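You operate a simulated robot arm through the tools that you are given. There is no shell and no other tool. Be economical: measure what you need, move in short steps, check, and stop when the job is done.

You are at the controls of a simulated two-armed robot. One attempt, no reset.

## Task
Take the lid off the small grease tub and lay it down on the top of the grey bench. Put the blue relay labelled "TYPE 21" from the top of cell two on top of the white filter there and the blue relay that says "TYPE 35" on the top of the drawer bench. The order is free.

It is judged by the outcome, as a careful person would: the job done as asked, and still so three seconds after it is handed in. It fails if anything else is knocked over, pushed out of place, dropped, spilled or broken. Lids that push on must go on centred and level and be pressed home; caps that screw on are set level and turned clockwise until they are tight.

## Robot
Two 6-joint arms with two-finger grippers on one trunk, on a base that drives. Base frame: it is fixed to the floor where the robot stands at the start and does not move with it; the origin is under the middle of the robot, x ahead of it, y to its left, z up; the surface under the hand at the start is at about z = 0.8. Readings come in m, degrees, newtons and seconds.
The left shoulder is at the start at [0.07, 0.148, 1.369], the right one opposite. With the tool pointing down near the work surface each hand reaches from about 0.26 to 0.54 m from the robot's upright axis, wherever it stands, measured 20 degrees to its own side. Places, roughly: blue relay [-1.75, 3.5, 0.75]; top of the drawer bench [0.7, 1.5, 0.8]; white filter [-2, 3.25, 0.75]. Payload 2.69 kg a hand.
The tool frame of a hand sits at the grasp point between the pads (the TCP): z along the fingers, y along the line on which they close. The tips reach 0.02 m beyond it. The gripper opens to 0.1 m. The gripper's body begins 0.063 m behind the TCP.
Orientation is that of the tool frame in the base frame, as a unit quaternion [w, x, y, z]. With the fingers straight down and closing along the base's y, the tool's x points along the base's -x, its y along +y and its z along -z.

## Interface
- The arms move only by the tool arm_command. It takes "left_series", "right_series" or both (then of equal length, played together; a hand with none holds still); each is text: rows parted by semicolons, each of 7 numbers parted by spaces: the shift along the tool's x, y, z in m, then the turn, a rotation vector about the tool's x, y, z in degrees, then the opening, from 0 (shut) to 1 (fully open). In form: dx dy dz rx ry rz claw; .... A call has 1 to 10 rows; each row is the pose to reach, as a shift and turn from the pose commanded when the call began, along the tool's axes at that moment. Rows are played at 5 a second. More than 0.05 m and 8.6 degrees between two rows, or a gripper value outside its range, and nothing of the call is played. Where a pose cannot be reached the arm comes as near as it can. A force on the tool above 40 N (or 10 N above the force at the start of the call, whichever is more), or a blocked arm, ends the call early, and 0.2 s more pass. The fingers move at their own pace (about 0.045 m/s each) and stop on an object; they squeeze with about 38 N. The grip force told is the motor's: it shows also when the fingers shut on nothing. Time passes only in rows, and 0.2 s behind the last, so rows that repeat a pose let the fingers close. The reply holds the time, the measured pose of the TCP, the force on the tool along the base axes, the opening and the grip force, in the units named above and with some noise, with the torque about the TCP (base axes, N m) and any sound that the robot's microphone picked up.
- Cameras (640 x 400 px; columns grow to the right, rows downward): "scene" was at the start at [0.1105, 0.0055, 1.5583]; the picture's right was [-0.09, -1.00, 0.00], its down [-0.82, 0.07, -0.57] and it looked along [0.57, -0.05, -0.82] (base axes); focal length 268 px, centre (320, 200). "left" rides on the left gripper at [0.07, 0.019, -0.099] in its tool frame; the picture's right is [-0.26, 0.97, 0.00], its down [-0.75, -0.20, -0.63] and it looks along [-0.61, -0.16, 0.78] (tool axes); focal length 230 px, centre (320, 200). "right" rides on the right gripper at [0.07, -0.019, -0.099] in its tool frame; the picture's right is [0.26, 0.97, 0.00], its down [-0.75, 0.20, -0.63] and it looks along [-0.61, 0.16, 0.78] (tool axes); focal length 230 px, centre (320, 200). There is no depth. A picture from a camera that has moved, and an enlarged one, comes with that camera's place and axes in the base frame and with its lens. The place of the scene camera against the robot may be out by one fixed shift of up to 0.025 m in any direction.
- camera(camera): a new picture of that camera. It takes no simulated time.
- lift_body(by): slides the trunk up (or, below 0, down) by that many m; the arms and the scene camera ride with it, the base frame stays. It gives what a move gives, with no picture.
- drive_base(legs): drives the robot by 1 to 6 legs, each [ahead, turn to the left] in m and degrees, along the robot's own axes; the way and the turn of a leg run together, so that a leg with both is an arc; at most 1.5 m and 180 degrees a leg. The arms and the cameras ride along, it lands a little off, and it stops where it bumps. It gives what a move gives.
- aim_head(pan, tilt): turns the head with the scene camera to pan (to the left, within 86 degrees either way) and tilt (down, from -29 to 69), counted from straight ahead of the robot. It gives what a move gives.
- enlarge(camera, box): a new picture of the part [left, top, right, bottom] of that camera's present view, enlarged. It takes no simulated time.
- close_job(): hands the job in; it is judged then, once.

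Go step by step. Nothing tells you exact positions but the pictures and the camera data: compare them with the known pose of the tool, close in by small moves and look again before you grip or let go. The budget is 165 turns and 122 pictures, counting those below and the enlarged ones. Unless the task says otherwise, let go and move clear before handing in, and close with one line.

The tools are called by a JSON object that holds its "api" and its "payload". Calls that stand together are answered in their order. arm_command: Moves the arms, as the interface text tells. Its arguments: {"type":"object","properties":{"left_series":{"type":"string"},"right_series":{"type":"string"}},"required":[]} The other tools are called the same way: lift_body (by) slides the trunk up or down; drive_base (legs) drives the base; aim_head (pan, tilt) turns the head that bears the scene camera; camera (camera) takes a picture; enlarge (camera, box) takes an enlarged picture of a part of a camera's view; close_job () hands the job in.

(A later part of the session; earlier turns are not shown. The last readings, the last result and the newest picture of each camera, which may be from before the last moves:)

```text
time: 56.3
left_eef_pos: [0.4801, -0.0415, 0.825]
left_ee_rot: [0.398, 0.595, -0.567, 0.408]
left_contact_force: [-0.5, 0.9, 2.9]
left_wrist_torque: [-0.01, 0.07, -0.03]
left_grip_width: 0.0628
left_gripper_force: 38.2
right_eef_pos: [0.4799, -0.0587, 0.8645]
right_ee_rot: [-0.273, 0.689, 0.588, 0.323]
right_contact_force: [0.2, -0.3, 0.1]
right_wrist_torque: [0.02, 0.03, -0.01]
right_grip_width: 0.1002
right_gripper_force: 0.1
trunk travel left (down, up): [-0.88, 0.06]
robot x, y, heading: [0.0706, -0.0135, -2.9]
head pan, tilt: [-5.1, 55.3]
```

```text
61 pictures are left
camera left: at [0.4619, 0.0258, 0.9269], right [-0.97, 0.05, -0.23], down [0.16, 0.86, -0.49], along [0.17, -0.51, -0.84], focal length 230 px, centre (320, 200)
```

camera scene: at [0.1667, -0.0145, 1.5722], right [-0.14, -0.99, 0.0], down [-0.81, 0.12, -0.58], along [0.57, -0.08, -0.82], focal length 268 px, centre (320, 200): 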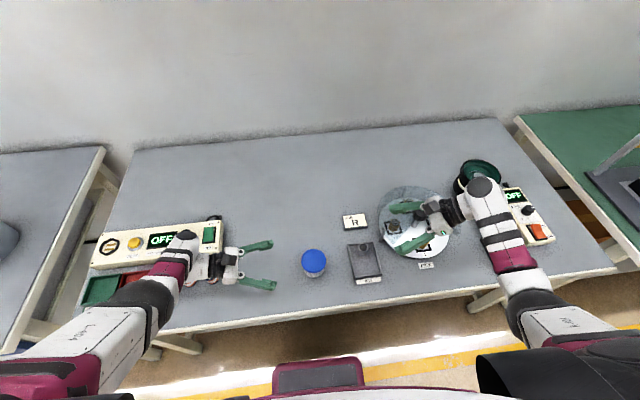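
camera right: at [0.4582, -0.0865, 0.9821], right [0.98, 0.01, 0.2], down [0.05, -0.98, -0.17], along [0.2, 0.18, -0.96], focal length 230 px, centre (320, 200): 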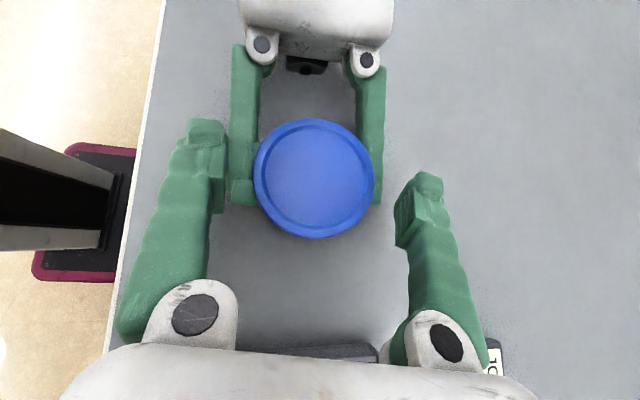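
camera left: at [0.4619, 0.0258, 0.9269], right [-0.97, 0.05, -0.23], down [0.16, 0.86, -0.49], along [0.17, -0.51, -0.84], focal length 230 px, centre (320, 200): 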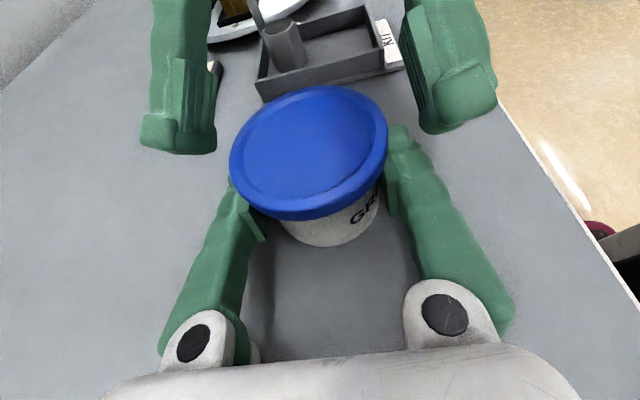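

The right fingers straddle the lid above the left ones. Close the right hand.

{"api": "arm_command", "payload": {"right_series": "0 0 0 0 0 0 0.6; 0 0 0 0 0 0 0.4; 0 0 0 0 0 0 0.4; 0 0 0 0 0 0 0.4; 0 0 0 0 0 0 0.4; 0 0 0 0 0 0 0.4"}}

{"api": "camera", "payload": {"camera": "left"}}

```text
time: 57.7
left_eef_pos: [0.4813, -0.0408, 0.8253]
left_ee_rot: [0.398, 0.594, -0.567, 0.408]
left_contact_force: [11.9, -1.9, -4.8]
left_wrist_torque: [0.03, 0.36, 0.04]
left_grip_width: 0.0627
left_gripper_force: 37.9
right_eef_pos: [0.4808, -0.058, 0.8641]
right_ee_rot: [-0.274, 0.689, 0.588, 0.323]
right_contact_force: [-12.4, 1.6, 5.2]
right_wrist_torque: [0.12, 0.21, 0.16]
right_grip_width: 0.0711
right_gripper_force: 37.8
trunk travel left (down, up): [-0.88, 0.06]
robot x, y, heading: [0.0729, -0.0163, -2.9]
head pan, tilt: [-5.1, 55.3]
```

```text
60 pictures are left
camera left: at [0.4624, 0.0257, 0.927], right [-0.97, 0.05, -0.23], down [0.16, 0.86, -0.48], along [0.17, -0.51, -0.84], focal length 230 px, centre (320, 200)
```

left: 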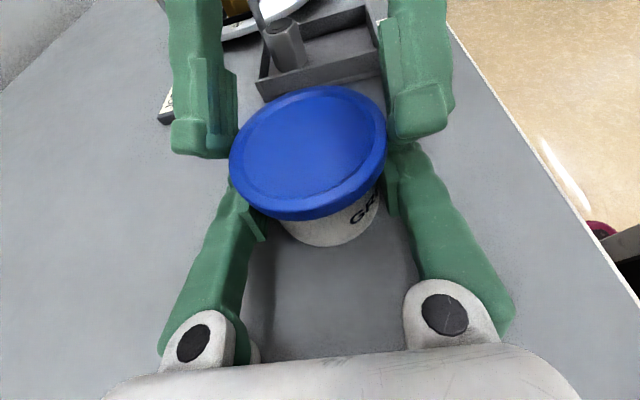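

Both are gripped: lid 0.071, body 0.063. Now I pull the lid straight up slowly while the left holds.

{"api": "arm_command", "payload": {"right_series": "0 -0.001 0 0 0 0 0.4; 0.0015 -0.001 -0.0013 0 0 0 0.4; 0.003 -0.001 -0.0026 0 0 0 0.4; 0.0046 -0.001 -0.0038 0 0 0 0.4; 0.0061 -0.001 -0.0051 0 0 0 0.4; 0.0077 -0.001 -0.0064 0 0 0 0.4; 0.0092 -0.001 -0.0077 0 0 0 0.4"}}

{"api": "camera", "payload": {"camera": "left"}}

```text
time: 59.3
left_eef_pos: [0.481, -0.0428, 0.8258]
left_ee_rot: [0.399, 0.594, -0.567, 0.407]
left_contact_force: [-0.1, -0.5, 3.2]
left_wrist_torque: [-0.08, 0.11, -0.03]
left_grip_width: 0.0629
left_gripper_force: 37.9
right_eef_pos: [0.4791, -0.0586, 0.8767]
right_ee_rot: [-0.273, 0.689, 0.589, 0.323]
right_contact_force: [0.4, 0.1, 0.1]
right_wrist_torque: [0.0, 0.02, -0.03]
right_grip_width: 0.0714
right_gripper_force: 38.2
trunk travel left (down, up): [-0.88, 0.06]
robot x, y, heading: [0.0677, -0.0154, -2.8]
head pan, tilt: [-5.1, 55.3]
heard: snap
```

```text
59 pictures are left
camera left: at [0.4616, 0.0255, 0.9269], right [-0.97, 0.05, -0.23], down [0.16, 0.86, -0.49], along [0.17, -0.51, -0.84], focal length 230 px, centre (320, 200)
```

left: 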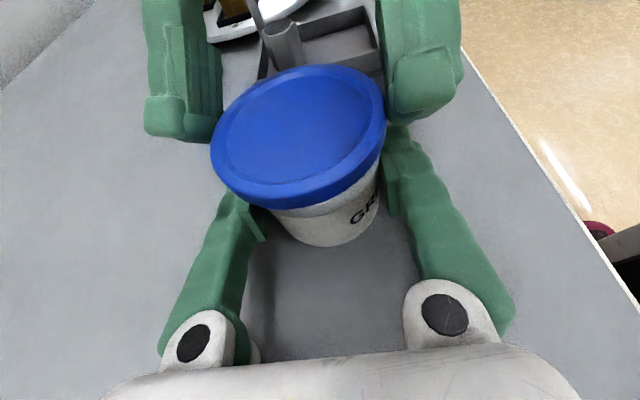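

Snap — the lid is free. I raise it clear, then open the left hand and back it away from the tub.

{"api": "arm_command", "payload": {"right_series": "0.0153 0 -0.0128 0 0 0 0.4; 0.0306 0 -0.0256 0 0 0 0.4; 0.046 0 -0.0385 0 0 0 0.4; 0.046 0 -0.0385 0 0 0 0.4"}}

{"api": "arm_command", "payload": {"left_series": "0 0 0 0 0 0 0.7; 0 0 0 0 0 0 1; 0 0 0 0 0 0 1; -0.0085 0 -0.023 0 0 0 1; -0.017 0 -0.047 0 0 0 1; -0.0255 0 -0.07 0 0 0 1; -0.0055 0 -0.077 0 0 0 1; 0.0145 0 -0.085 0 0 0 1"}}

{"api": "camera", "payload": {"camera": "left"}}

{"api": "camera", "payload": {"camera": "right"}}

```text
time: 60.3
left_eef_pos: [0.4804, -0.0416, 0.826]
left_ee_rot: [0.399, 0.594, -0.567, 0.407]
left_contact_force: [-0.7, -0.4, 2.2]
left_wrist_torque: [-0.08, 0.08, 0.0]
left_grip_width: 0.0629
left_gripper_force: 37.9
right_eef_pos: [0.4806, -0.0581, 0.9364]
right_ee_rot: [-0.274, 0.689, 0.588, 0.324]
right_contact_force: [0.1, 0.3, 0.9]
right_wrist_torque: [0.0, 0.02, 0.01]
right_grip_width: 0.0715
right_gripper_force: 37.9
trunk travel left (down, up): [-0.88, 0.06]
robot x, y, heading: [0.0698, -0.0111, -2.9]
head pan, tilt: [-5.1, 55.3]
```

```text
time: 62.1
left_eef_pos: [0.4789, 0.0332, 0.8688]
left_ee_rot: [0.399, 0.594, -0.567, 0.408]
left_contact_force: [-0.5, -0.7, -0.5]
left_wrist_torque: [-0.03, -0.02, -0.01]
left_grip_width: 0.0998
left_gripper_force: 0.1
right_eef_pos: [0.4804, -0.0575, 0.9357]
right_ee_rot: [-0.274, 0.689, 0.588, 0.323]
right_contact_force: [0.4, -0.1, -0.2]
right_wrist_torque: [-0.04, -0.01, 0.0]
right_grip_width: 0.0712
right_gripper_force: 38.1
trunk travel left (down, up): [-0.88, 0.06]
robot x, y, heading: [0.0675, -0.0156, -2.8]
head pan, tilt: [-5.1, 55.3]
```

```text
58 pictures are left
camera left: at [0.4606, 0.1001, 0.9693], right [-0.97, 0.05, -0.23], down [0.16, 0.86, -0.49], along [0.17, -0.51, -0.84], focal length 230 px, centre (320, 200)
```

left: 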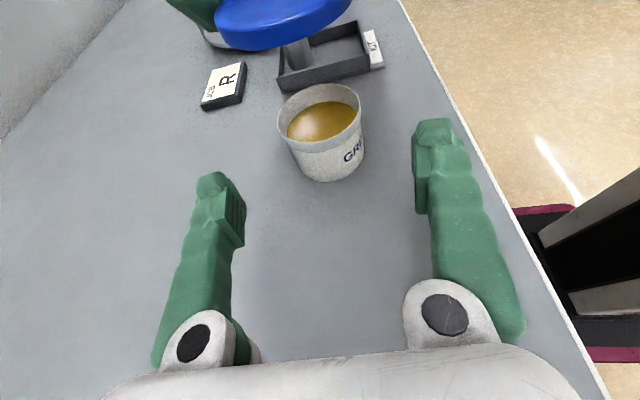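

```text
57 pictures are left
camera right: at [0.4572, -0.0857, 1.0539], right [0.98, 0.01, 0.2], down [0.05, -0.98, -0.17], along [0.2, 0.18, -0.96], focal length 230 px, centre (320, 200)
```

right: 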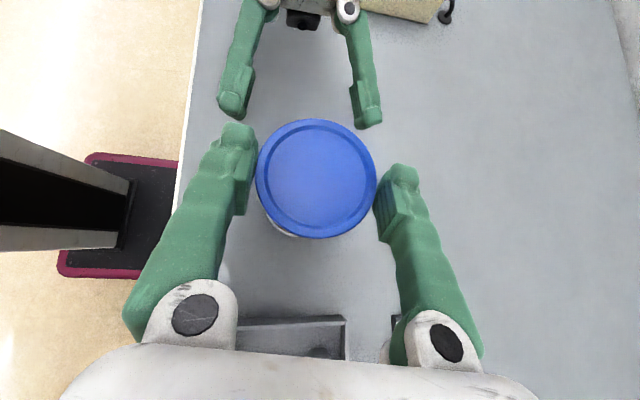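

The tub stands open and upright. I carry the lid over to a free spot at about [0.572, -0.075] at the current height.

{"api": "arm_command", "payload": {"right_series": "-0.0029 0.031 -0.0033 0 0 0 0.4; -0.0057 0.062 -0.0066 0 0 0 0.4; -0.0086 0.0932 -0.0099 0 0 0 0.4; -0.0086 0.0932 -0.0099 0 0 0 0.4"}}

{"api": "camera", "payload": {"camera": "right"}}

{"api": "camera", "payload": {"camera": "left"}}

```text
time: 63.1
left_eef_pos: [0.4805, 0.033, 0.8681]
left_ee_rot: [0.398, 0.595, -0.567, 0.408]
left_contact_force: [-0.2, -0.6, 0.2]
left_wrist_torque: [0.0, 0.02, 0.0]
left_grip_width: 0.0999
left_gripper_force: 0.0
right_eef_pos: [0.5691, -0.0867, 0.9361]
right_ee_rot: [-0.274, 0.689, 0.588, 0.323]
right_contact_force: [-1.1, -0.1, -0.4]
right_wrist_torque: [-0.02, 0.01, 0.04]
right_grip_width: 0.0716
right_gripper_force: 37.7
trunk travel left (down, up): [-0.88, 0.06]
robot x, y, heading: [0.0734, -0.0126, -3.1]
head pan, tilt: [-5.1, 55.3]
```

```text
56 pictures are left
camera right: at [0.5457, -0.1132, 1.0533], right [0.98, 0.01, 0.2], down [0.05, -0.98, -0.17], along [0.2, 0.18, -0.96], focal length 230 px, centre (320, 200)
```

right: 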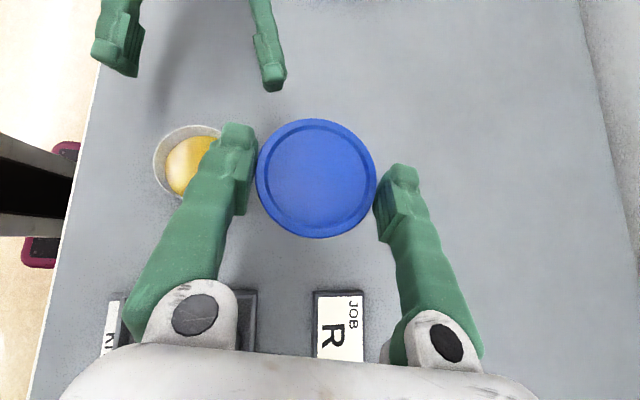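

```text
55 pictures are left
camera left: at [0.4609, 0.1004, 0.9689], right [-0.97, 0.05, -0.23], down [0.16, 0.86, -0.49], along [0.17, -0.51, -0.84], focal length 230 px, centre (320, 200)
```

left: 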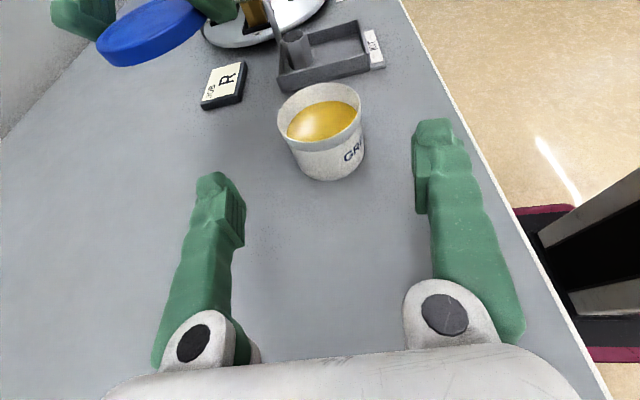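

I shift 2 cm farther from the tub and lower to just above the bench.

{"api": "arm_command", "payload": {"right_series": "0.001 0.0197 0.001 0 0 0 0.4; -0.025 0.0197 0.0235 0 0 0 0.4; -0.051 0.0197 0.046 0 0 0 0.4; -0.0777 0.0197 0.0692 0 0 0 0.4; -0.0777 0.0197 0.0692 0 0 0 0.4"}}

{"api": "camera", "payload": {"camera": "right"}}

{"api": "camera", "payload": {"camera": "left"}}

```text
time: 64.3
left_eef_pos: [0.479, 0.0318, 0.8683]
left_ee_rot: [0.399, 0.594, -0.568, 0.408]
left_contact_force: [0.7, -0.1, 0.2]
left_wrist_torque: [-0.03, 0.0, 0.03]
left_grip_width: 0.1001
left_gripper_force: 0.0
right_eef_pos: [0.5762, -0.0978, 0.8454]
right_ee_rot: [-0.272, 0.69, 0.588, 0.324]
right_contact_force: [-1.3, -0.3, 0.0]
right_wrist_torque: [0.01, -0.04, -0.02]
right_grip_width: 0.0714
right_gripper_force: 38.1
right hand out of reach, approached as far as the arm can: row 4, 5
trunk travel left (down, up): [-0.88, 0.06]
robot x, y, heading: [0.0705, -0.0121, -3.2]
head pan, tilt: [-5.1, 55.3]
```

```text
54 pictures are left
camera right: at [0.5531, -0.1245, 0.9639], right [0.98, 0.01, 0.2], down [0.04, -0.98, -0.17], along [0.2, 0.17, -0.96], focal length 230 px, centre (320, 200)
```

right: 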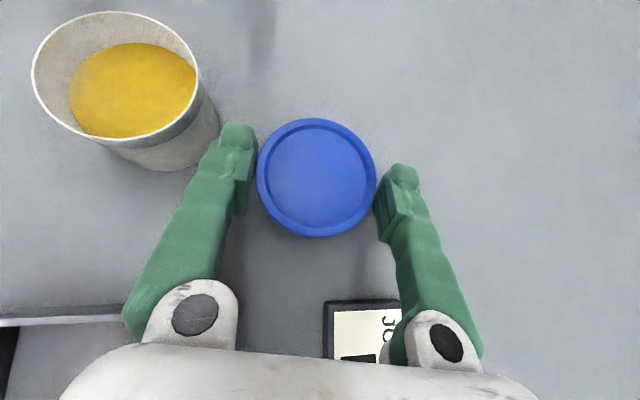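

```text
53 pictures are left
camera left: at [0.4605, 0.0997, 0.9692], right [-0.97, 0.05, -0.23], down [0.16, 0.86, -0.48], along [0.17, -0.51, -0.84], focal length 230 px, centre (320, 200)
```

left: 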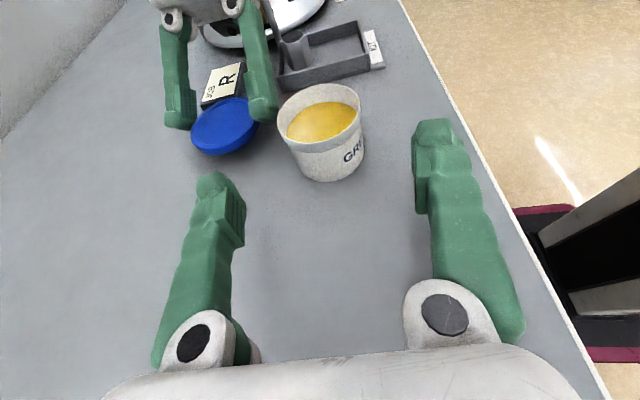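

The arm is at its reach limit 2 cm above the bench, so I use the trunk for the last bit.

{"api": "lift_body", "payload": {"by": -0.017}}

{"api": "camera", "payload": {"camera": "left"}}

```text
time: 64.9
left_eef_pos: [0.48, 0.0315, 0.8497]
left_ee_rot: [0.399, 0.595, -0.567, 0.408]
left_contact_force: [0.3, 0.8, -0.2]
left_wrist_torque: [-0.02, 0.01, 0.01]
left_grip_width: 0.0998
left_gripper_force: 0.0
right_eef_pos: [0.5776, -0.0968, 0.829]
right_ee_rot: [-0.272, 0.69, 0.588, 0.323]
right_contact_force: [0.1, 0.0, -1.2]
right_wrist_torque: [0.0, 0.0, -0.02]
right_grip_width: 0.0713
right_gripper_force: 38.2
trunk travel left (down, up): [-0.863, 0.077]
robot x, y, heading: [0.0728, -0.0142, -2.8]
head pan, tilt: [-5.1, 55.3]
```

```text
52 pictures are left
camera left: at [0.4612, 0.1002, 0.9517], right [-0.97, 0.05, -0.23], down [0.16, 0.86, -0.49], along [0.17, -0.51, -0.84], focal length 230 px, centre (320, 200)
```

left: 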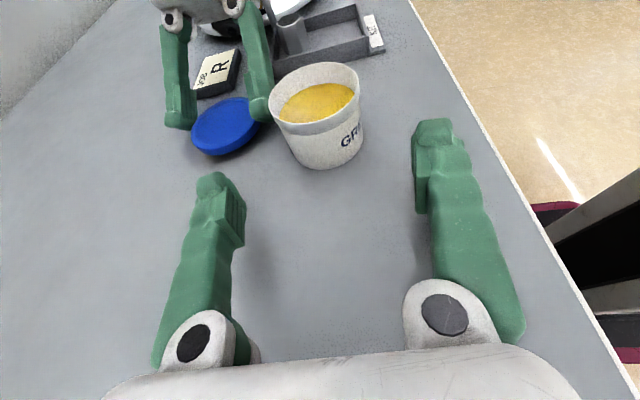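

{"api": "lift_body", "payload": {"by": -0.004}}

```text
time: 65.5
left_eef_pos: [0.4793, 0.0317, 0.8465]
left_ee_rot: [0.4, 0.593, -0.568, 0.407]
left_contact_force: [-0.2, -0.3, 0.0]
left_wrist_torque: [0.01, -0.02, 0.01]
left_grip_width: 0.1
left_gripper_force: 0.1
right_eef_pos: [0.5782, -0.0965, 0.8246]
right_ee_rot: [-0.272, 0.69, 0.588, 0.322]
right_contact_force: [0.3, -1.0, -0.4]
right_wrist_torque: [-0.02, -0.02, -0.01]
right_grip_width: 0.0714
right_gripper_force: 38.1
trunk travel left (down, up): [-0.859, 0.081]
robot x, y, heading: [0.0721, -0.0104, -3.2]
head pan, tilt: [-5.1, 55.3]
```

{"api": "lift_body", "payload": {"by": -0.003}}

{"api": "enlarge", "payload": {"camera": "left", "box": [140, 60, 300, 180]}}

```text
time: 66.0
left_eef_pos: [0.4786, 0.0318, 0.8426]
left_ee_rot: [0.4, 0.594, -0.567, 0.407]
left_contact_force: [0.3, -0.2, 0.3]
left_wrist_torque: [-0.01, -0.01, 0.02]
left_grip_width: 0.1002
left_gripper_force: 0.0
right_eef_pos: [0.5757, -0.0971, 0.8211]
right_ee_rot: [-0.272, 0.691, 0.587, 0.323]
right_contact_force: [0.0, 0.4, 0.9]
right_wrist_torque: [0.0, 0.03, -0.03]
right_grip_width: 0.0712
right_gripper_force: 38.1
trunk travel left (down, up): [-0.856, 0.084]
robot x, y, heading: [0.075, -0.0093, -2.9]
head pan, tilt: [-5.1, 55.3]
```

```text
3.33 times, centred on (220, 120) of left
camera zoom: at [0.4615, 0.1002, 0.9446], right [-0.97, 0.05, -0.23], down [0.16, 0.86, -0.49], along [0.17, -0.51, -0.84], focal length 767 px, centre (653, 467)
```

zoom: 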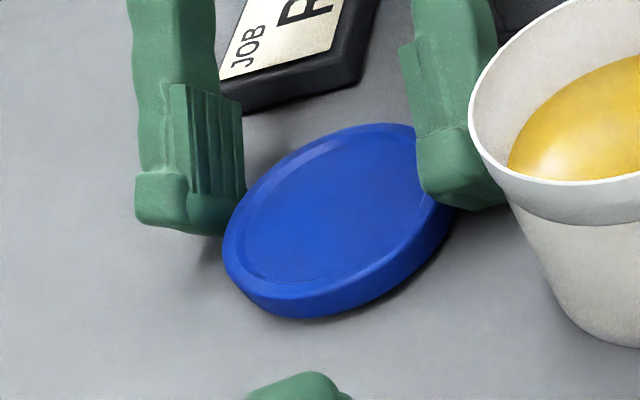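

{"api": "lift_body", "payload": {"by": -0.002}}

```text
time: 66.5
left_eef_pos: [0.4789, 0.0321, 0.8419]
left_ee_rot: [0.399, 0.594, -0.568, 0.407]
left_contact_force: [0.2, -0.1, 0.1]
left_wrist_torque: [-0.02, -0.02, 0.0]
left_grip_width: 0.0999
left_gripper_force: 0.1
right_eef_pos: [0.5765, -0.0964, 0.821]
right_ee_rot: [-0.272, 0.69, 0.588, 0.324]
right_contact_force: [0.8, -0.9, 8.2]
right_wrist_torque: [0.07, 0.38, 0.05]
right_grip_width: 0.0712
right_gripper_force: 37.5
trunk travel left (down, up): [-0.854, 0.086]
robot x, y, heading: [0.0732, -0.0135, -3.1]
head pan, tilt: [-5.1, 55.3]
```

Contact with the bench (8 N). I release partly, so the finger keeps clear of the tub, and rise straight up.

{"api": "arm_command", "payload": {"right_series": "0 0 0 0 0 0 0.82; 0 0 0 0 0 0 0.82; 0 0 0 0 0 0 0.82; 0.015 0 -0.0128 0 0 0 0.82; 0.031 0 -0.0256 0 0 0 0.82; 0.046 0 -0.0385 0 0 0 0.82; 0.061 0 -0.051 0 0 0 0.82"}}

{"api": "lift_body", "payload": {"by": 0.08}}

{"api": "camera", "payload": {"camera": "right"}}

{"api": "camera", "payload": {"camera": "left"}}

```text
time: 68.1
left_eef_pos: [0.4795, 0.0322, 0.8415]
left_ee_rot: [0.4, 0.594, -0.568, 0.407]
left_contact_force: [-0.1, 0.1, 0.2]
left_wrist_torque: [-0.01, 0.03, 0.02]
left_grip_width: 0.0999
left_gripper_force: 0.0
right_eef_pos: [0.6069, -0.0974, 0.8735]
right_ee_rot: [-0.273, 0.69, 0.588, 0.322]
right_contact_force: [-0.3, 0.1, 0.4]
right_wrist_torque: [0.01, 0.0, -0.02]
right_grip_width: 0.082
right_gripper_force: 0.0
right hand out of reach, approached as far as the arm can: row 4, 5, 6, 7
trunk travel left (down, up): [-0.854, 0.086]
robot x, y, heading: [0.0738, -0.0123, -3.0]
head pan, tilt: [-5.1, 55.3]
```

```text
time: 69.3
left_eef_pos: [0.4803, 0.0323, 0.9212]
left_ee_rot: [0.399, 0.594, -0.568, 0.406]
left_contact_force: [-0.3, 0.1, -0.2]
left_wrist_torque: [0.01, 0.02, 0.0]
left_grip_width: 0.1
left_gripper_force: 0.2
right_eef_pos: [0.6059, -0.0974, 0.9544]
right_ee_rot: [-0.273, 0.69, 0.588, 0.323]
right_contact_force: [0.4, 0.0, -0.2]
right_wrist_torque: [-0.01, 0.01, -0.05]
right_grip_width: 0.0819
right_gripper_force: 0.2
trunk travel left (down, up): [-0.934, 0.006]
robot x, y, heading: [0.0693, -0.0117, -2.8]
head pan, tilt: [-5.1, 55.3]
```

```text
50 pictures are left
camera right: at [0.584, -0.1256, 1.0717], right [0.98, 0.01, 0.2], down [0.04, -0.98, -0.17], along [0.2, 0.17, -0.97], focal length 230 px, centre (320, 200)
```

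right: 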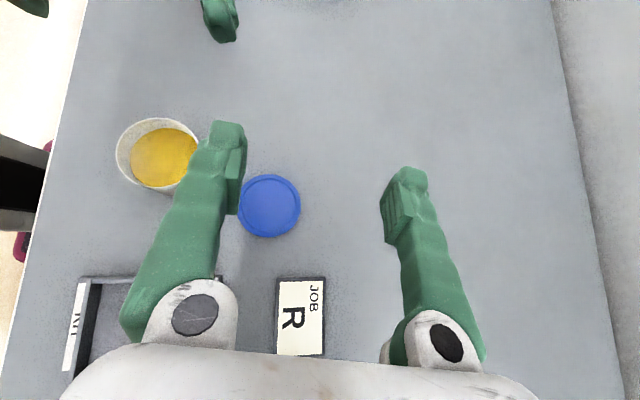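

```text
49 pictures are left
camera left: at [0.4613, 0.1003, 1.0227], right [-0.97, 0.05, -0.23], down [0.16, 0.86, -0.49], along [0.17, -0.51, -0.84], focal length 230 px, centre (320, 200)
```

left: 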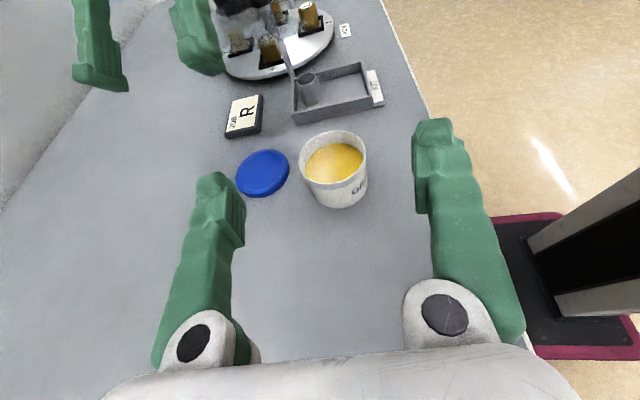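

The lid lies flat on the grey bench and the open tub stands upright. I back away and restore both hands to pointing down.

{"api": "drive_base", "payload": {"legs": [[-0.4, 0]]}}

{"api": "arm_command", "payload": {"left_series": "0 0 0 0 -7.8 0 1; 0 0 0 0 -15.6 0 1; 0 0 0 0 -23.4 0 1; 0 0 0 0 -31.2 0 1; 0 0 0 0 -39 0 1; 0 0 0 0 -46.8 0 1; 0 0 0 0 -54.6 0 1; 0 0 0 0 -62.4 0 1; 0 0 0 0 -69.6 0 1", "right_series": "0 0 0 0 -6 0 1; 0 0 0 0 -12 0 1; 0 0 0 0 -18 0 1; 0 0 0 0 -24 0 1; 0 0 0 0 -30 0 1; 0 0 0 0 -36 0 1; 0 0 0 0 -42 0 1; 0 0 0 0 -47 0 1; 0 0 0 0 -50 0 1"}}

{"api": "arm_command", "payload": {"left_series": "0 0 0 0 0 8.6 1; 0 0 0 0 0 17.2 1; 0 0 0 0 0 25.8 1; 0 0 0 0 0 34.4 1; 0 0 0 0 0 43 1; 0 0 0 0 0 51.6 1; 0 0 0 0 0 60.2 1; 0 0 0 0 0 68.8 1; 0 0 0 0 0 77.4 1; 0 0 0 0 0 86 1", "right_series": "0 0 0 0 0 -8.6 1; 0 0 0 0 0 -17.2 1; 0 0 0 0 0 -25.8 1; 0 0 0 0 0 -34.4 1; 0 0 0 0 0 -43 1; 0 0 0 0 0 -51.6 1; 0 0 0 0 0 -60.2 1; 0 0 0 0 0 -68.8 1; 0 0 0 0 0 -77.4 1; 0 0 0 0 0 -86 1"}}

```text
time: 71.8
left_eef_pos: [0.0778, 0.0534, 0.9211]
left_ee_rot: [0.4, 0.594, -0.567, 0.407]
left_contact_force: [0.3, 0.0, -0.2]
left_wrist_torque: [-0.01, 0.02, -0.02]
left_grip_width: 0.0999
left_gripper_force: 0.0
right_eef_pos: [0.2055, -0.0764, 0.9532]
right_ee_rot: [-0.273, 0.69, 0.587, 0.322]
right_contact_force: [0.3, -0.7, -0.1]
right_wrist_torque: [0.0, 0.01, -0.02]
right_grip_width: 0.082
right_gripper_force: 0.1
trunk travel left (down, up): [-0.934, 0.006]
robot x, y, heading: [-0.334, 0.0097, -3.1]
head pan, tilt: [-5.1, 55.3]
```

```text
time: 73.5
left_eef_pos: [0.082, 0.1508, 0.9018]
left_ee_rot: [0.026, 0.737, -0.675, 0.027]
left_contact_force: [-1.0, 0.3, 1.1]
left_wrist_torque: [0.02, -0.02, 0.0]
left_grip_width: 0.1001
left_gripper_force: 0.1
left hand out of reach, approached as far as the arm can: row 8
right_eef_pos: [0.2103, -0.0747, 0.9511]
right_ee_rot: [-0.042, 0.76, 0.647, 0.05]
right_contact_force: [0.1, -0.6, 0.0]
right_wrist_torque: [-0.01, 0.04, 0.05]
right_grip_width: 0.1002
right_gripper_force: 0.0
right hand out of reach, approached as far as the arm can: row 1, 2, 3, 4, 5, 6, 7
trunk travel left (down, up): [-0.934, 0.006]
robot x, y, heading: [-0.333, 0.0057, -2.9]
head pan, tilt: [-5.1, 55.3]
stopped in row 8 (left hand): the arm was blocked; the commanded pose is now the measured one
```

```text
time: 75.7
left_eef_pos: [0.0819, 0.1506, 0.9023]
left_ee_rot: [-0.001, -0.078, 0.996, -0.038]
left_contact_force: [-0.8, -0.4, 0.8]
left_wrist_torque: [0.02, -0.01, 0.03]
left_grip_width: 0.1
left_gripper_force: 0.1
right_eef_pos: [0.2095, -0.075, 0.9508]
right_ee_rot: [0.003, 0.113, 0.991, 0.064]
right_contact_force: [-1.0, -0.2, 0.8]
right_wrist_torque: [0.01, 0.01, 0.0]
right_grip_width: 0.1002
right_gripper_force: 0.1
trunk travel left (down, up): [-0.934, 0.006]
robot x, y, heading: [-0.335, 0.0033, -3.1]
head pan, tilt: [-5.1, 55.3]
```

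{"api": "arm_command", "payload": {"left_series": "0 0.01 0 -2.2 -0.2 0 1; 0 0.02 0 -4.3 -0.5 0 1; 0 0.03 0 -4.3 -0.5 0 1", "right_series": "0 -0.03 0 3.6 -0.2 0 1; 0 -0.06 0 7.3 -0.5 0 1; 0 -0.09 0 7.3 -0.5 0 1"}}

{"api": "aim_head", "payload": {"pan": 80, "tilt": 20}}

{"api": "camera", "payload": {"camera": "scene"}}

```text
time: 76.5
left_eef_pos: [0.0784, 0.1771, 0.8991]
left_ee_rot: [0.001, -0.08, 0.997, -0.001]
left_contact_force: [0.1, -0.1, -0.4]
left_wrist_torque: [-0.03, -0.01, 0.01]
left_grip_width: 0.1
left_gripper_force: 0.1
right_eef_pos: [0.2044, -0.162, 0.9304]
right_ee_rot: [0.0, 0.116, 0.993, 0.0]
right_contact_force: [0.2, -0.1, -0.1]
right_wrist_torque: [-0.02, -0.01, -0.01]
right_grip_width: 0.1001
right_gripper_force: 0.1
right hand out of reach, approached as far as the arm can: row 1, 2, 3
trunk travel left (down, up): [-0.934, 0.006]
robot x, y, heading: [-0.3327, 0.0091, -3.3]
head pan, tilt: [-5.1, 55.3]
```

```text
time: 78.0
left_eef_pos: [0.0777, 0.1784, 0.8993]
left_ee_rot: [0.001, -0.079, 0.997, -0.001]
left_contact_force: [0.1, 0.6, 0.7]
left_wrist_torque: [0.03, 0.03, 0.0]
left_grip_width: 0.1001
left_gripper_force: 0.1
right_eef_pos: [0.2056, -0.1613, 0.9314]
right_ee_rot: [0.0, 0.115, 0.993, 0.0]
right_contact_force: [-0.4, -0.5, 0.4]
right_wrist_torque: [0.04, 0.03, 0.0]
right_grip_width: 0.0997
right_gripper_force: 0.1
trunk travel left (down, up): [-0.934, 0.006]
robot x, y, heading: [-0.334, 0.0075, -3.1]
head pan, tilt: [80.0, 20.0]
```

```text
48 pictures are left
camera scene: at [-0.2726, 0.1079, 1.6175], right [0.97, -0.23, 0.0], down [-0.08, -0.33, -0.94], along [0.21, 0.92, -0.34], focal length 268 px, centre (320, 200)
```

scene: 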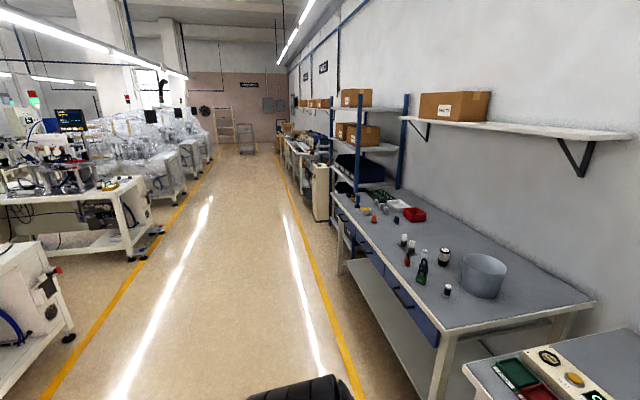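

I see the aisle with the drawer bench on the right and the cells on the left. I turn and drive part-way along the aisle, then look toward cell two.

{"api": "drive_base", "payload": {"legs": [[0, 103], [1.5, 0], [0.6, 0]]}}

{"api": "aim_head", "payload": {"pan": 45, "tilt": 25}}

{"api": "camera", "payload": {"camera": "scene"}}

```text
time: 92.7
left_eef_pos: [-0.9351, 2.415, 0.9001]
left_ee_rot: [-0.001, 0.828, -0.561, -0.001]
left_contact_force: [-0.8, 0.2, -0.3]
left_wrist_torque: [0.01, 0.02, -0.01]
left_grip_width: 0.0999
left_gripper_force: 0.1
right_eef_pos: [-0.6317, 2.6133, 0.9312]
right_ee_rot: [0.0, -0.704, 0.711, 0.002]
right_contact_force: [-0.8, 0.0, 0.6]
right_wrist_torque: [-0.02, -0.01, -0.02]
right_grip_width: 0.1
right_gripper_force: 0.0
trunk travel left (down, up): [-0.934, 0.006]
robot x, y, heading: [-0.6797, 2.0527, 99.7]
head pan, tilt: [80.0, 20.0]
```

```text
time: 93.7
left_eef_pos: [-0.9346, 2.4157, 0.9006]
left_ee_rot: [-0.001, 0.828, -0.561, 0.0]
left_contact_force: [0.1, 0.1, -0.5]
left_wrist_torque: [0.02, 0.01, -0.01]
left_grip_width: 0.1
left_gripper_force: 0.0
right_eef_pos: [-0.6325, 2.614, 0.9297]
right_ee_rot: [-0.001, -0.703, 0.711, 0.001]
right_contact_force: [0.5, -0.8, -0.1]
right_wrist_torque: [-0.02, 0.01, 0.0]
right_grip_width: 0.1001
right_gripper_force: 0.2
trunk travel left (down, up): [-0.934, 0.006]
robot x, y, heading: [-0.6762, 2.051, 99.6]
head pan, tilt: [45.0, 25.0]
```

```text
47 pictures are left
camera scene: at [-0.7739, 2.1677, 1.6094], right [0.58, 0.82, 0.0], down [0.34, -0.24, -0.91], along [-0.74, 0.52, -0.42], focal length 268 px, centre (320, 200)
```

scene: 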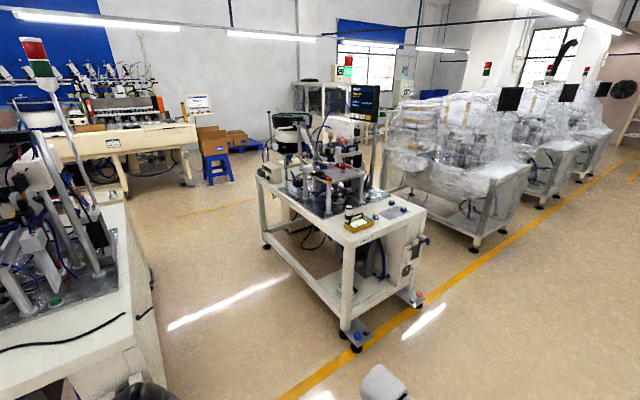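

Cell two is the table in the middle. I'll zoom in on its near top.

{"api": "enlarge", "payload": {"camera": "scene", "box": [290, 170, 440, 270]}}

```text
4.00 times, centred on (365, 220) of scene
camera zoom: at [-0.7739, 2.1677, 1.6094], right [0.58, 0.82, 0.0], down [0.34, -0.24, -0.91], along [-0.74, 0.52, -0.42], focal length 1070 px, centre (140, 120)
```

zoom: 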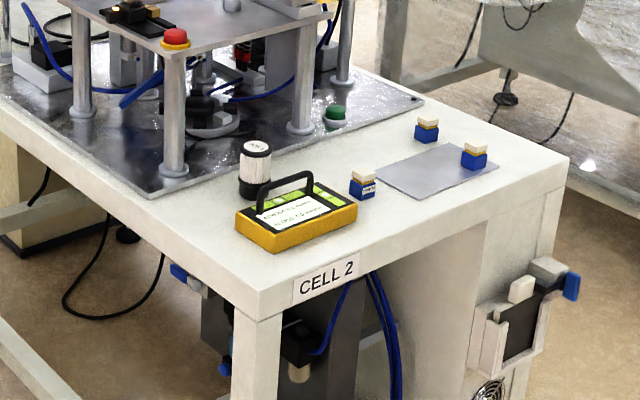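

Three blue relays, the standing white filter and a yellow case with a handle are on cell two's top; its front faces +x at x≈-1.69. I drive alongside and turn to face it.

{"api": "drive_base", "payload": {"legs": [[1.27, 0], [0, 80.5]]}}

{"api": "aim_head", "payload": {"pan": 0, "tilt": 40}}

{"api": "camera", "payload": {"camera": "scene"}}

```text
time: 103.4
left_eef_pos: [-1.303, 3.1314, 0.8992]
left_ee_rot: [-0.001, 0.996, 0.085, -0.001]
left_contact_force: [-0.2, 0.6, -0.7]
left_wrist_torque: [-0.03, -0.02, 0.02]
left_grip_width: 0.1
left_gripper_force: 0.1
right_eef_pos: [-1.4336, 3.4678, 0.9306]
right_ee_rot: [0.001, 0.994, -0.11, 0.0]
right_contact_force: [0.1, 0.3, -0.3]
right_wrist_torque: [0.01, 0.0, -0.02]
right_grip_width: 0.1
right_gripper_force: 0.0
trunk travel left (down, up): [-0.934, 0.006]
robot x, y, heading: [-0.897, 3.3046, 177.9]
head pan, tilt: [45.0, 25.0]
```

```text
time: 104.5
left_eef_pos: [-1.3029, 3.1308, 0.8995]
left_ee_rot: [-0.001, 0.996, 0.085, -0.001]
left_contact_force: [-0.1, 0.8, 0.5]
left_wrist_torque: [-0.01, -0.01, 0.04]
left_grip_width: 0.1001
left_gripper_force: 0.0
right_eef_pos: [-1.4327, 3.4681, 0.93]
right_ee_rot: [0.002, 0.994, -0.11, -0.001]
right_contact_force: [-0.4, -0.3, 0.0]
right_wrist_torque: [-0.03, -0.01, -0.02]
right_grip_width: 0.1002
right_gripper_force: 0.3
trunk travel left (down, up): [-0.934, 0.006]
robot x, y, heading: [-0.8947, 3.3074, 177.8]
head pan, tilt: [0.0, 40.0]
```

```text
45 pictures are left
camera scene: at [-1.0404, 3.3227, 1.5861], right [0.04, 1.0, 0.0], down [0.64, -0.03, -0.77], along [-0.77, 0.03, -0.64], focal length 268 px, centre (320, 200)
```

scene: 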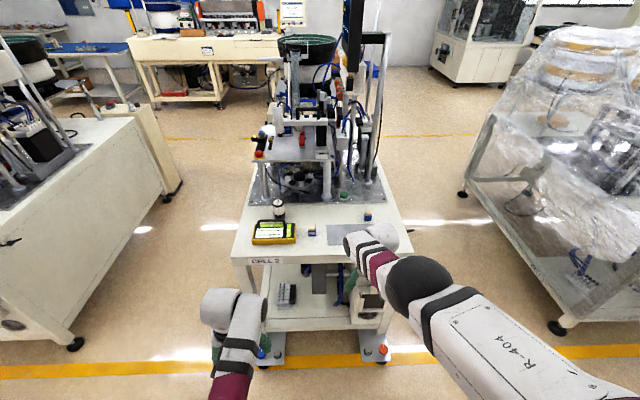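

{"api": "enlarge", "payload": {"camera": "scene", "box": [235, 190, 395, 270]}}

```text
4.00 times, centred on (315, 230) of scene
camera zoom: at [-1.0404, 3.3227, 1.5861], right [0.04, 1.0, 0.0], down [0.64, -0.03, -0.77], along [-0.77, 0.03, -0.64], focal length 1070 px, centre (340, 80)
```

zoom: 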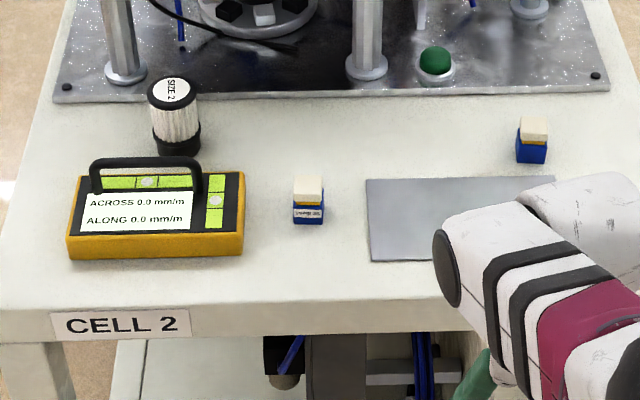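

The label on relay A isn't readable from here, so I move 0.27 m closer.

{"api": "drive_base", "payload": {"legs": [[0.27, 0]]}}

{"api": "camera", "payload": {"camera": "right"}}

{"api": "camera", "payload": {"camera": "left"}}

```text
time: 106.5
left_eef_pos: [-1.5691, 3.1415, 0.901]
left_ee_rot: [-0.001, 0.996, 0.084, -0.002]
left_contact_force: [0.3, 0.3, -1.0]
left_wrist_torque: [-0.02, 0.01, 0.01]
left_grip_width: 0.0999
left_gripper_force: 0.1
right_eef_pos: [-1.6996, 3.4788, 0.931]
right_ee_rot: [0.001, 0.994, -0.11, -0.001]
right_contact_force: [0.1, 0.1, 0.0]
right_wrist_torque: [-0.02, 0.02, 0.01]
right_grip_width: 0.1001
right_gripper_force: 0.0
trunk travel left (down, up): [-0.934, 0.006]
robot x, y, heading: [-1.1639, 3.3172, 177.7]
head pan, tilt: [0.0, 40.0]
```

```text
43 pictures are left
camera right: at [-1.6266, 3.4823, 1.0311], right [0.04, -1.0, 0.0], down [-0.78, -0.03, 0.63], along [-0.63, -0.03, -0.78], focal length 230 px, centre (320, 200)
```

right: 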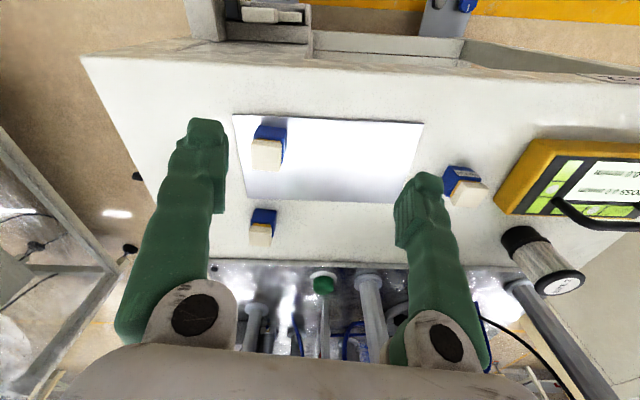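

```text
42 pictures are left
camera left: at [-1.4948, 3.1346, 1.0004], right [-0.09, -1.0, 0.0], down [-0.77, 0.07, 0.63], along [-0.63, 0.06, -0.77], focal length 230 px, centre (320, 200)
```

left: 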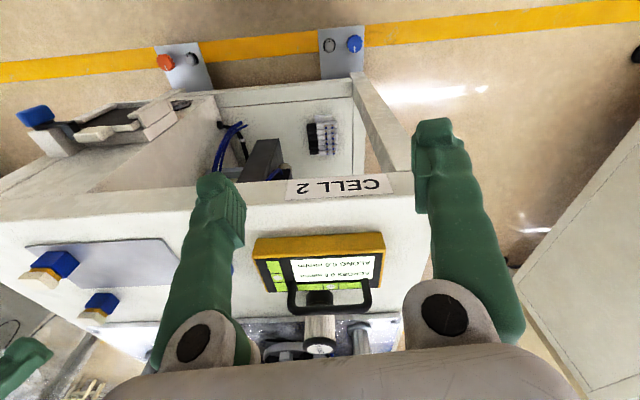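

All three relays are visible to the right camera. I zoom in to read the labels.

{"api": "enlarge", "payload": {"camera": "right", "box": [230, 110, 310, 250]}}

{"api": "enlarge", "payload": {"camera": "right", "box": [430, 150, 510, 220]}}

```text
2.86 times, centred on (270, 180) of right
camera zoom: at [-1.6266, 3.4823, 1.0311], right [0.04, -1.0, 0.0], down [-0.78, -0.03, 0.63], along [-0.63, -0.03, -0.78], focal length 657 px, centre (463, 257)
```

zoom: 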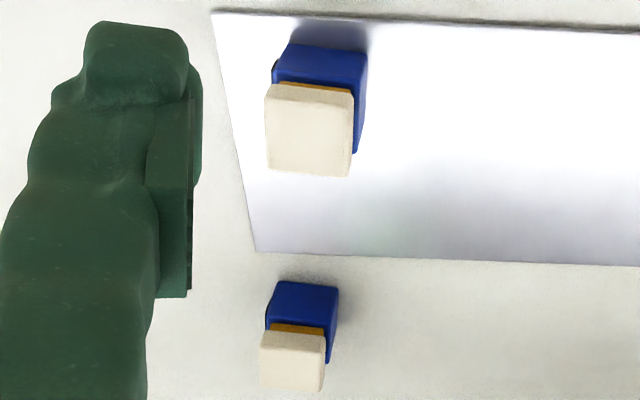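

```text
5.71 times, centred on (470, 185) of right
camera zoom: at [-1.6266, 3.4823, 1.0311], right [0.04, -1.0, 0.0], down [-0.78, -0.03, 0.63], along [-0.63, -0.03, -0.78], focal length 1315 px, centre (-537, 286)
```

zoom: 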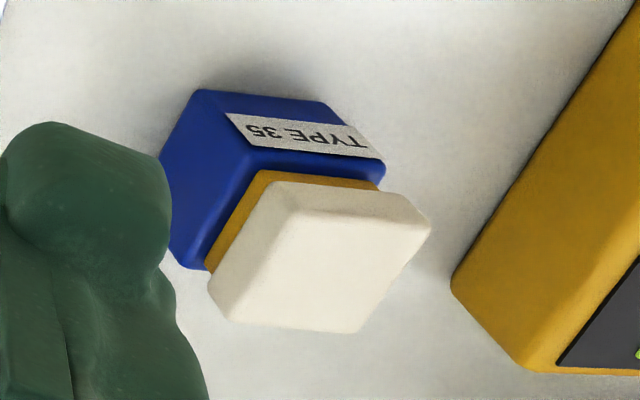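

Relay A (nearest the case) is "TYPE 35". The labels of the other two face away from me, so I drive up the aisle and look back from their +y side.

{"api": "drive_base", "payload": {"legs": [[-0.1, 0], [0, -88], [0.95, 0], [0, 62]]}}

{"api": "aim_head", "payload": {"pan": 75, "tilt": 38}}

{"api": "camera", "payload": {"camera": "scene"}}

```text
time: 118.6
left_eef_pos: [-1.5173, 4.2976, 0.8998]
left_ee_rot: [-0.002, 0.99, -0.143, 0.0]
left_contact_force: [0.4, 0.8, 0.3]
left_wrist_torque: [-0.03, -0.02, 0.01]
left_grip_width: 0.0999
left_gripper_force: 0.1
right_eef_pos: [-1.4852, 4.6576, 0.9308]
right_ee_rot: [0.002, 0.943, -0.332, 0.001]
right_contact_force: [0.7, 0.1, 0.2]
right_wrist_torque: [0.01, 0.02, 0.06]
right_grip_width: 0.1
right_gripper_force: 0.1
trunk travel left (down, up): [-0.934, 0.006]
robot x, y, heading: [-1.0716, 4.2745, 151.4]
head pan, tilt: [0.0, 40.0]
```

```text
time: 120.1
left_eef_pos: [-1.5187, 4.2949, 0.8999]
left_ee_rot: [-0.001, 0.99, -0.143, -0.001]
left_contact_force: [0.9, 0.2, -0.1]
left_wrist_torque: [0.01, 0.02, -0.03]
left_grip_width: 0.1001
left_gripper_force: 0.1
right_eef_pos: [-1.4868, 4.657, 0.9304]
right_ee_rot: [0.002, 0.943, -0.332, 0.0]
right_contact_force: [0.5, 0.3, -0.2]
right_wrist_torque: [-0.01, -0.02, 0.01]
right_grip_width: 0.1002
right_gripper_force: 0.0
trunk travel left (down, up): [-0.934, 0.006]
robot x, y, heading: [-1.0737, 4.2723, 151.5]
head pan, tilt: [75.0, 38.0]
```

```text
39 pictures are left
camera scene: at [-1.1891, 4.2461, 1.5891], right [-0.72, 0.69, 0.0], down [0.42, 0.45, -0.79], along [-0.54, -0.57, -0.62], focal length 268 px, centre (320, 200)
```

scene: 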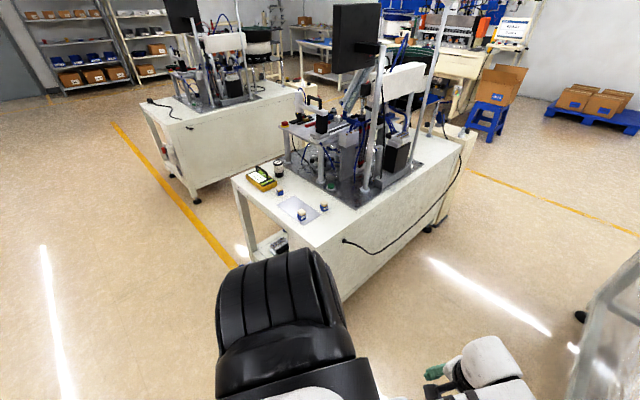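

{"api": "enlarge", "payload": {"camera": "scene", "box": [285, 195, 335, 226]}}

```text
12.80 times, centred on (310, 210) of scene
camera zoom: at [-1.1891, 4.2461, 1.5891], right [-0.72, 0.69, 0.0], down [0.42, 0.45, -0.79], along [-0.54, -0.57, -0.62], focal length 3424 px, centre (448, 66)
```

zoom: 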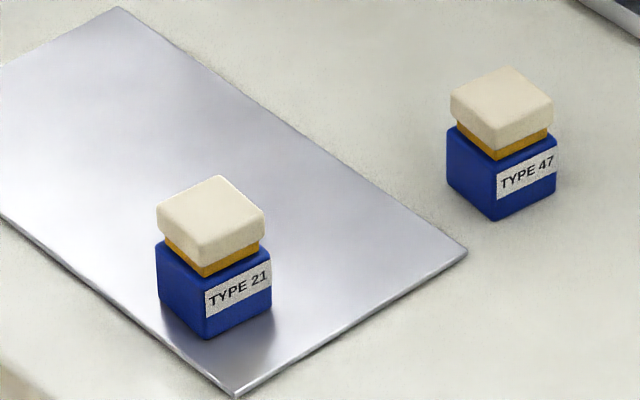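

The relay on the steel plate is TYPE 21 and the far one is TYPE 47, which must stay. I drive back to face the cell for picking, with the TYPE 21 relay on the right hand's side.

{"api": "drive_base", "payload": {"legs": [[-0.15, 0], [0, 118.5], [0.83, 0], [0, -90], [0.33, 0]]}}

{"api": "aim_head", "payload": {"pan": 0, "tilt": 50}}

{"api": "camera", "payload": {"camera": "right"}}

{"api": "camera", "payload": {"camera": "scene"}}

```text
time: 136.0
left_eef_pos: [-1.6714, 3.1945, 0.9008]
left_ee_rot: [-0.001, 0.995, 0.097, -0.002]
left_contact_force: [0.1, -0.1, 0.0]
left_wrist_torque: [-0.01, 0.0, 0.02]
left_grip_width: 0.1003
left_gripper_force: 0.0
right_eef_pos: [-1.8109, 3.5286, 0.9317]
right_ee_rot: [0.001, 0.995, -0.097, -0.001]
right_contact_force: [-0.7, 0.9, -0.4]
right_wrist_torque: [0.04, 0.01, 0.0]
right_grip_width: 0.0999
right_gripper_force: 0.1
trunk travel left (down, up): [-0.934, 0.006]
robot x, y, heading: [-1.2676, 3.3798, 179.3]
head pan, tilt: [75.0, 38.0]
```

```text
time: 137.5
left_eef_pos: [-1.6737, 3.1944, 0.8991]
left_ee_rot: [0.0, 0.995, 0.096, -0.002]
left_contact_force: [-0.4, -0.1, 0.1]
left_wrist_torque: [-0.01, 0.02, -0.01]
left_grip_width: 0.1003
left_gripper_force: 0.1
right_eef_pos: [-1.8132, 3.5289, 0.9293]
right_ee_rot: [0.001, 0.995, -0.098, 0.0]
right_contact_force: [-0.6, -0.6, -0.3]
right_wrist_torque: [0.01, 0.0, 0.02]
right_grip_width: 0.1
right_gripper_force: 0.1
trunk travel left (down, up): [-0.934, 0.006]
robot x, y, heading: [-1.2694, 3.378, 178.8]
head pan, tilt: [0.0, 50.0]
```

```text
37 pictures are left
camera right: at [-1.74, 3.5338, 1.0297], right [0.07, -1.0, 0.0], down [-0.78, -0.05, 0.63], along [-0.63, -0.04, -0.78], focal length 230 px, centre (320, 200)
```

right: 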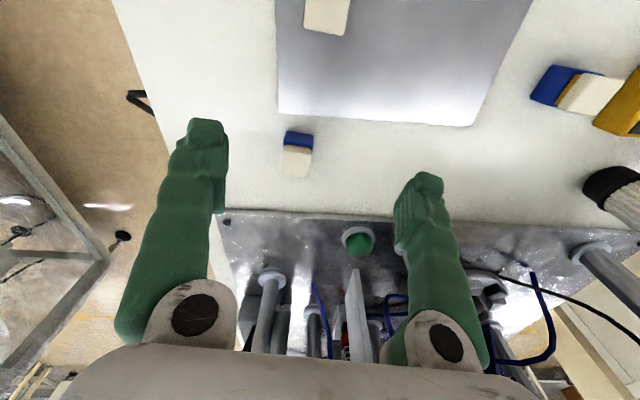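

```text
36 pictures are left
camera scene: at [-1.4082, 3.3931, 1.5719], right [0.02, 1.0, 0.0], down [0.77, -0.01, -0.64], along [-0.64, 0.01, -0.77], focal length 268 px, centre (320, 200)
```

scene: 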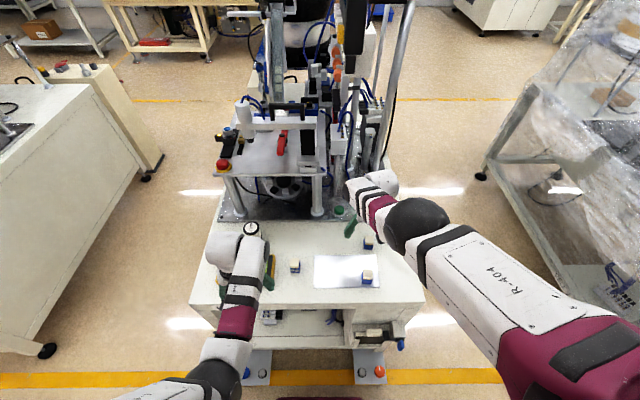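

Relay TYPE 21 is at about [-1.737, 3.529]. I bring the right hand above it and look to find its exact orientation.

{"api": "arm_command", "payload": {"right_series": "0.025 -0.005 0.01 0 0 0 1; 0.05 -0.01 0.02 0 0 0 1; 0.0745 -0.0148 0.03 0 0 0 1; 0.0745 -0.0148 0.03 0 0 0 1"}}

{"api": "camera", "payload": {"camera": "right"}}

```text
time: 138.5
left_eef_pos: [-1.6715, 3.1952, 0.8995]
left_ee_rot: [-0.001, 0.995, 0.097, -0.002]
left_contact_force: [0.5, 0.2, -0.2]
left_wrist_torque: [-0.02, -0.03, 0.03]
left_grip_width: 0.1
left_gripper_force: 0.0
right_eef_pos: [-1.756, 3.5161, 0.8899]
right_ee_rot: [0.004, 0.997, -0.083, 0.002]
right_contact_force: [-0.7, -0.1, -1.0]
right_wrist_torque: [0.0, -0.01, -0.04]
right_grip_width: 0.0999
right_gripper_force: 0.0
right hand out of reach, approached as far as the arm can: row 1, 2, 3
trunk travel left (down, up): [-0.934, 0.006]
robot x, y, heading: [-1.2694, 3.3775, 179.2]
head pan, tilt: [0.0, 50.0]
```

```text
35 pictures are left
camera right: at [-1.6839, 3.5249, 0.9891], right [0.09, -1.0, 0.01], down [-0.78, -0.07, 0.63], along [-0.62, -0.07, -0.78], focal length 230 px, centre (320, 200)
```

right: 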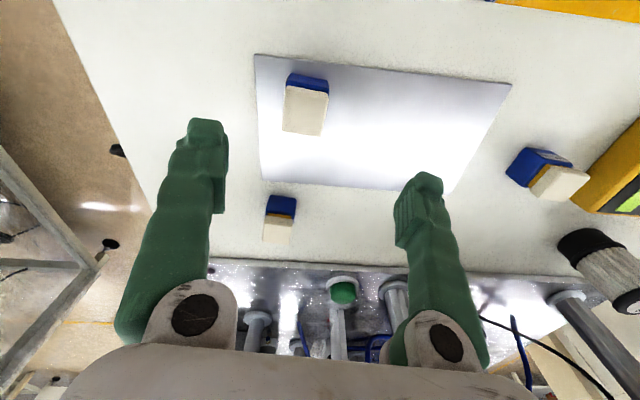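

I centre over the relay and descend to just above it.

{"api": "arm_command", "payload": {"right_series": "0.005 -0.007 0.01 0 0 0 1; 0.0107 -0.0144 0.03 0 0 0 1; 0.0107 -0.0144 0.05 0 0 0 1; 0.0107 -0.0144 0.05 0 0 0 1"}}

{"api": "camera", "payload": {"camera": "right"}}

```text
time: 139.5
left_eef_pos: [-1.6724, 3.1944, 0.9006]
left_ee_rot: [-0.001, 0.995, 0.096, -0.001]
left_contact_force: [-0.2, 0.7, 0.4]
left_wrist_torque: [-0.04, -0.01, 0.01]
left_grip_width: 0.1002
left_gripper_force: 0.1
right_eef_pos: [-1.7209, 3.5389, 0.8496]
right_ee_rot: [0.001, 0.995, -0.098, 0.0]
right_contact_force: [0.1, 0.2, 0.0]
right_wrist_torque: [0.0, 0.02, 0.0]
right_grip_width: 0.1001
right_gripper_force: 0.0
trunk travel left (down, up): [-0.934, 0.006]
robot x, y, heading: [-1.2701, 3.3774, 179.2]
head pan, tilt: [0.0, 50.0]
```

```text
34 pictures are left
camera right: at [-1.6488, 3.5452, 0.9504], right [0.06, -1.0, 0.0], down [-0.78, -0.05, 0.63], along [-0.63, -0.04, -0.78], focal length 230 px, centre (320, 200)
```

right: 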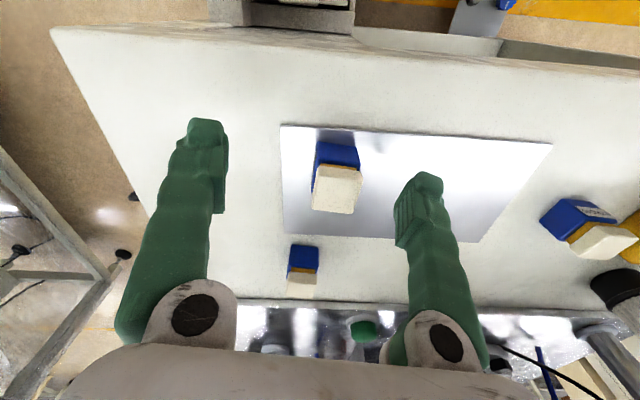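

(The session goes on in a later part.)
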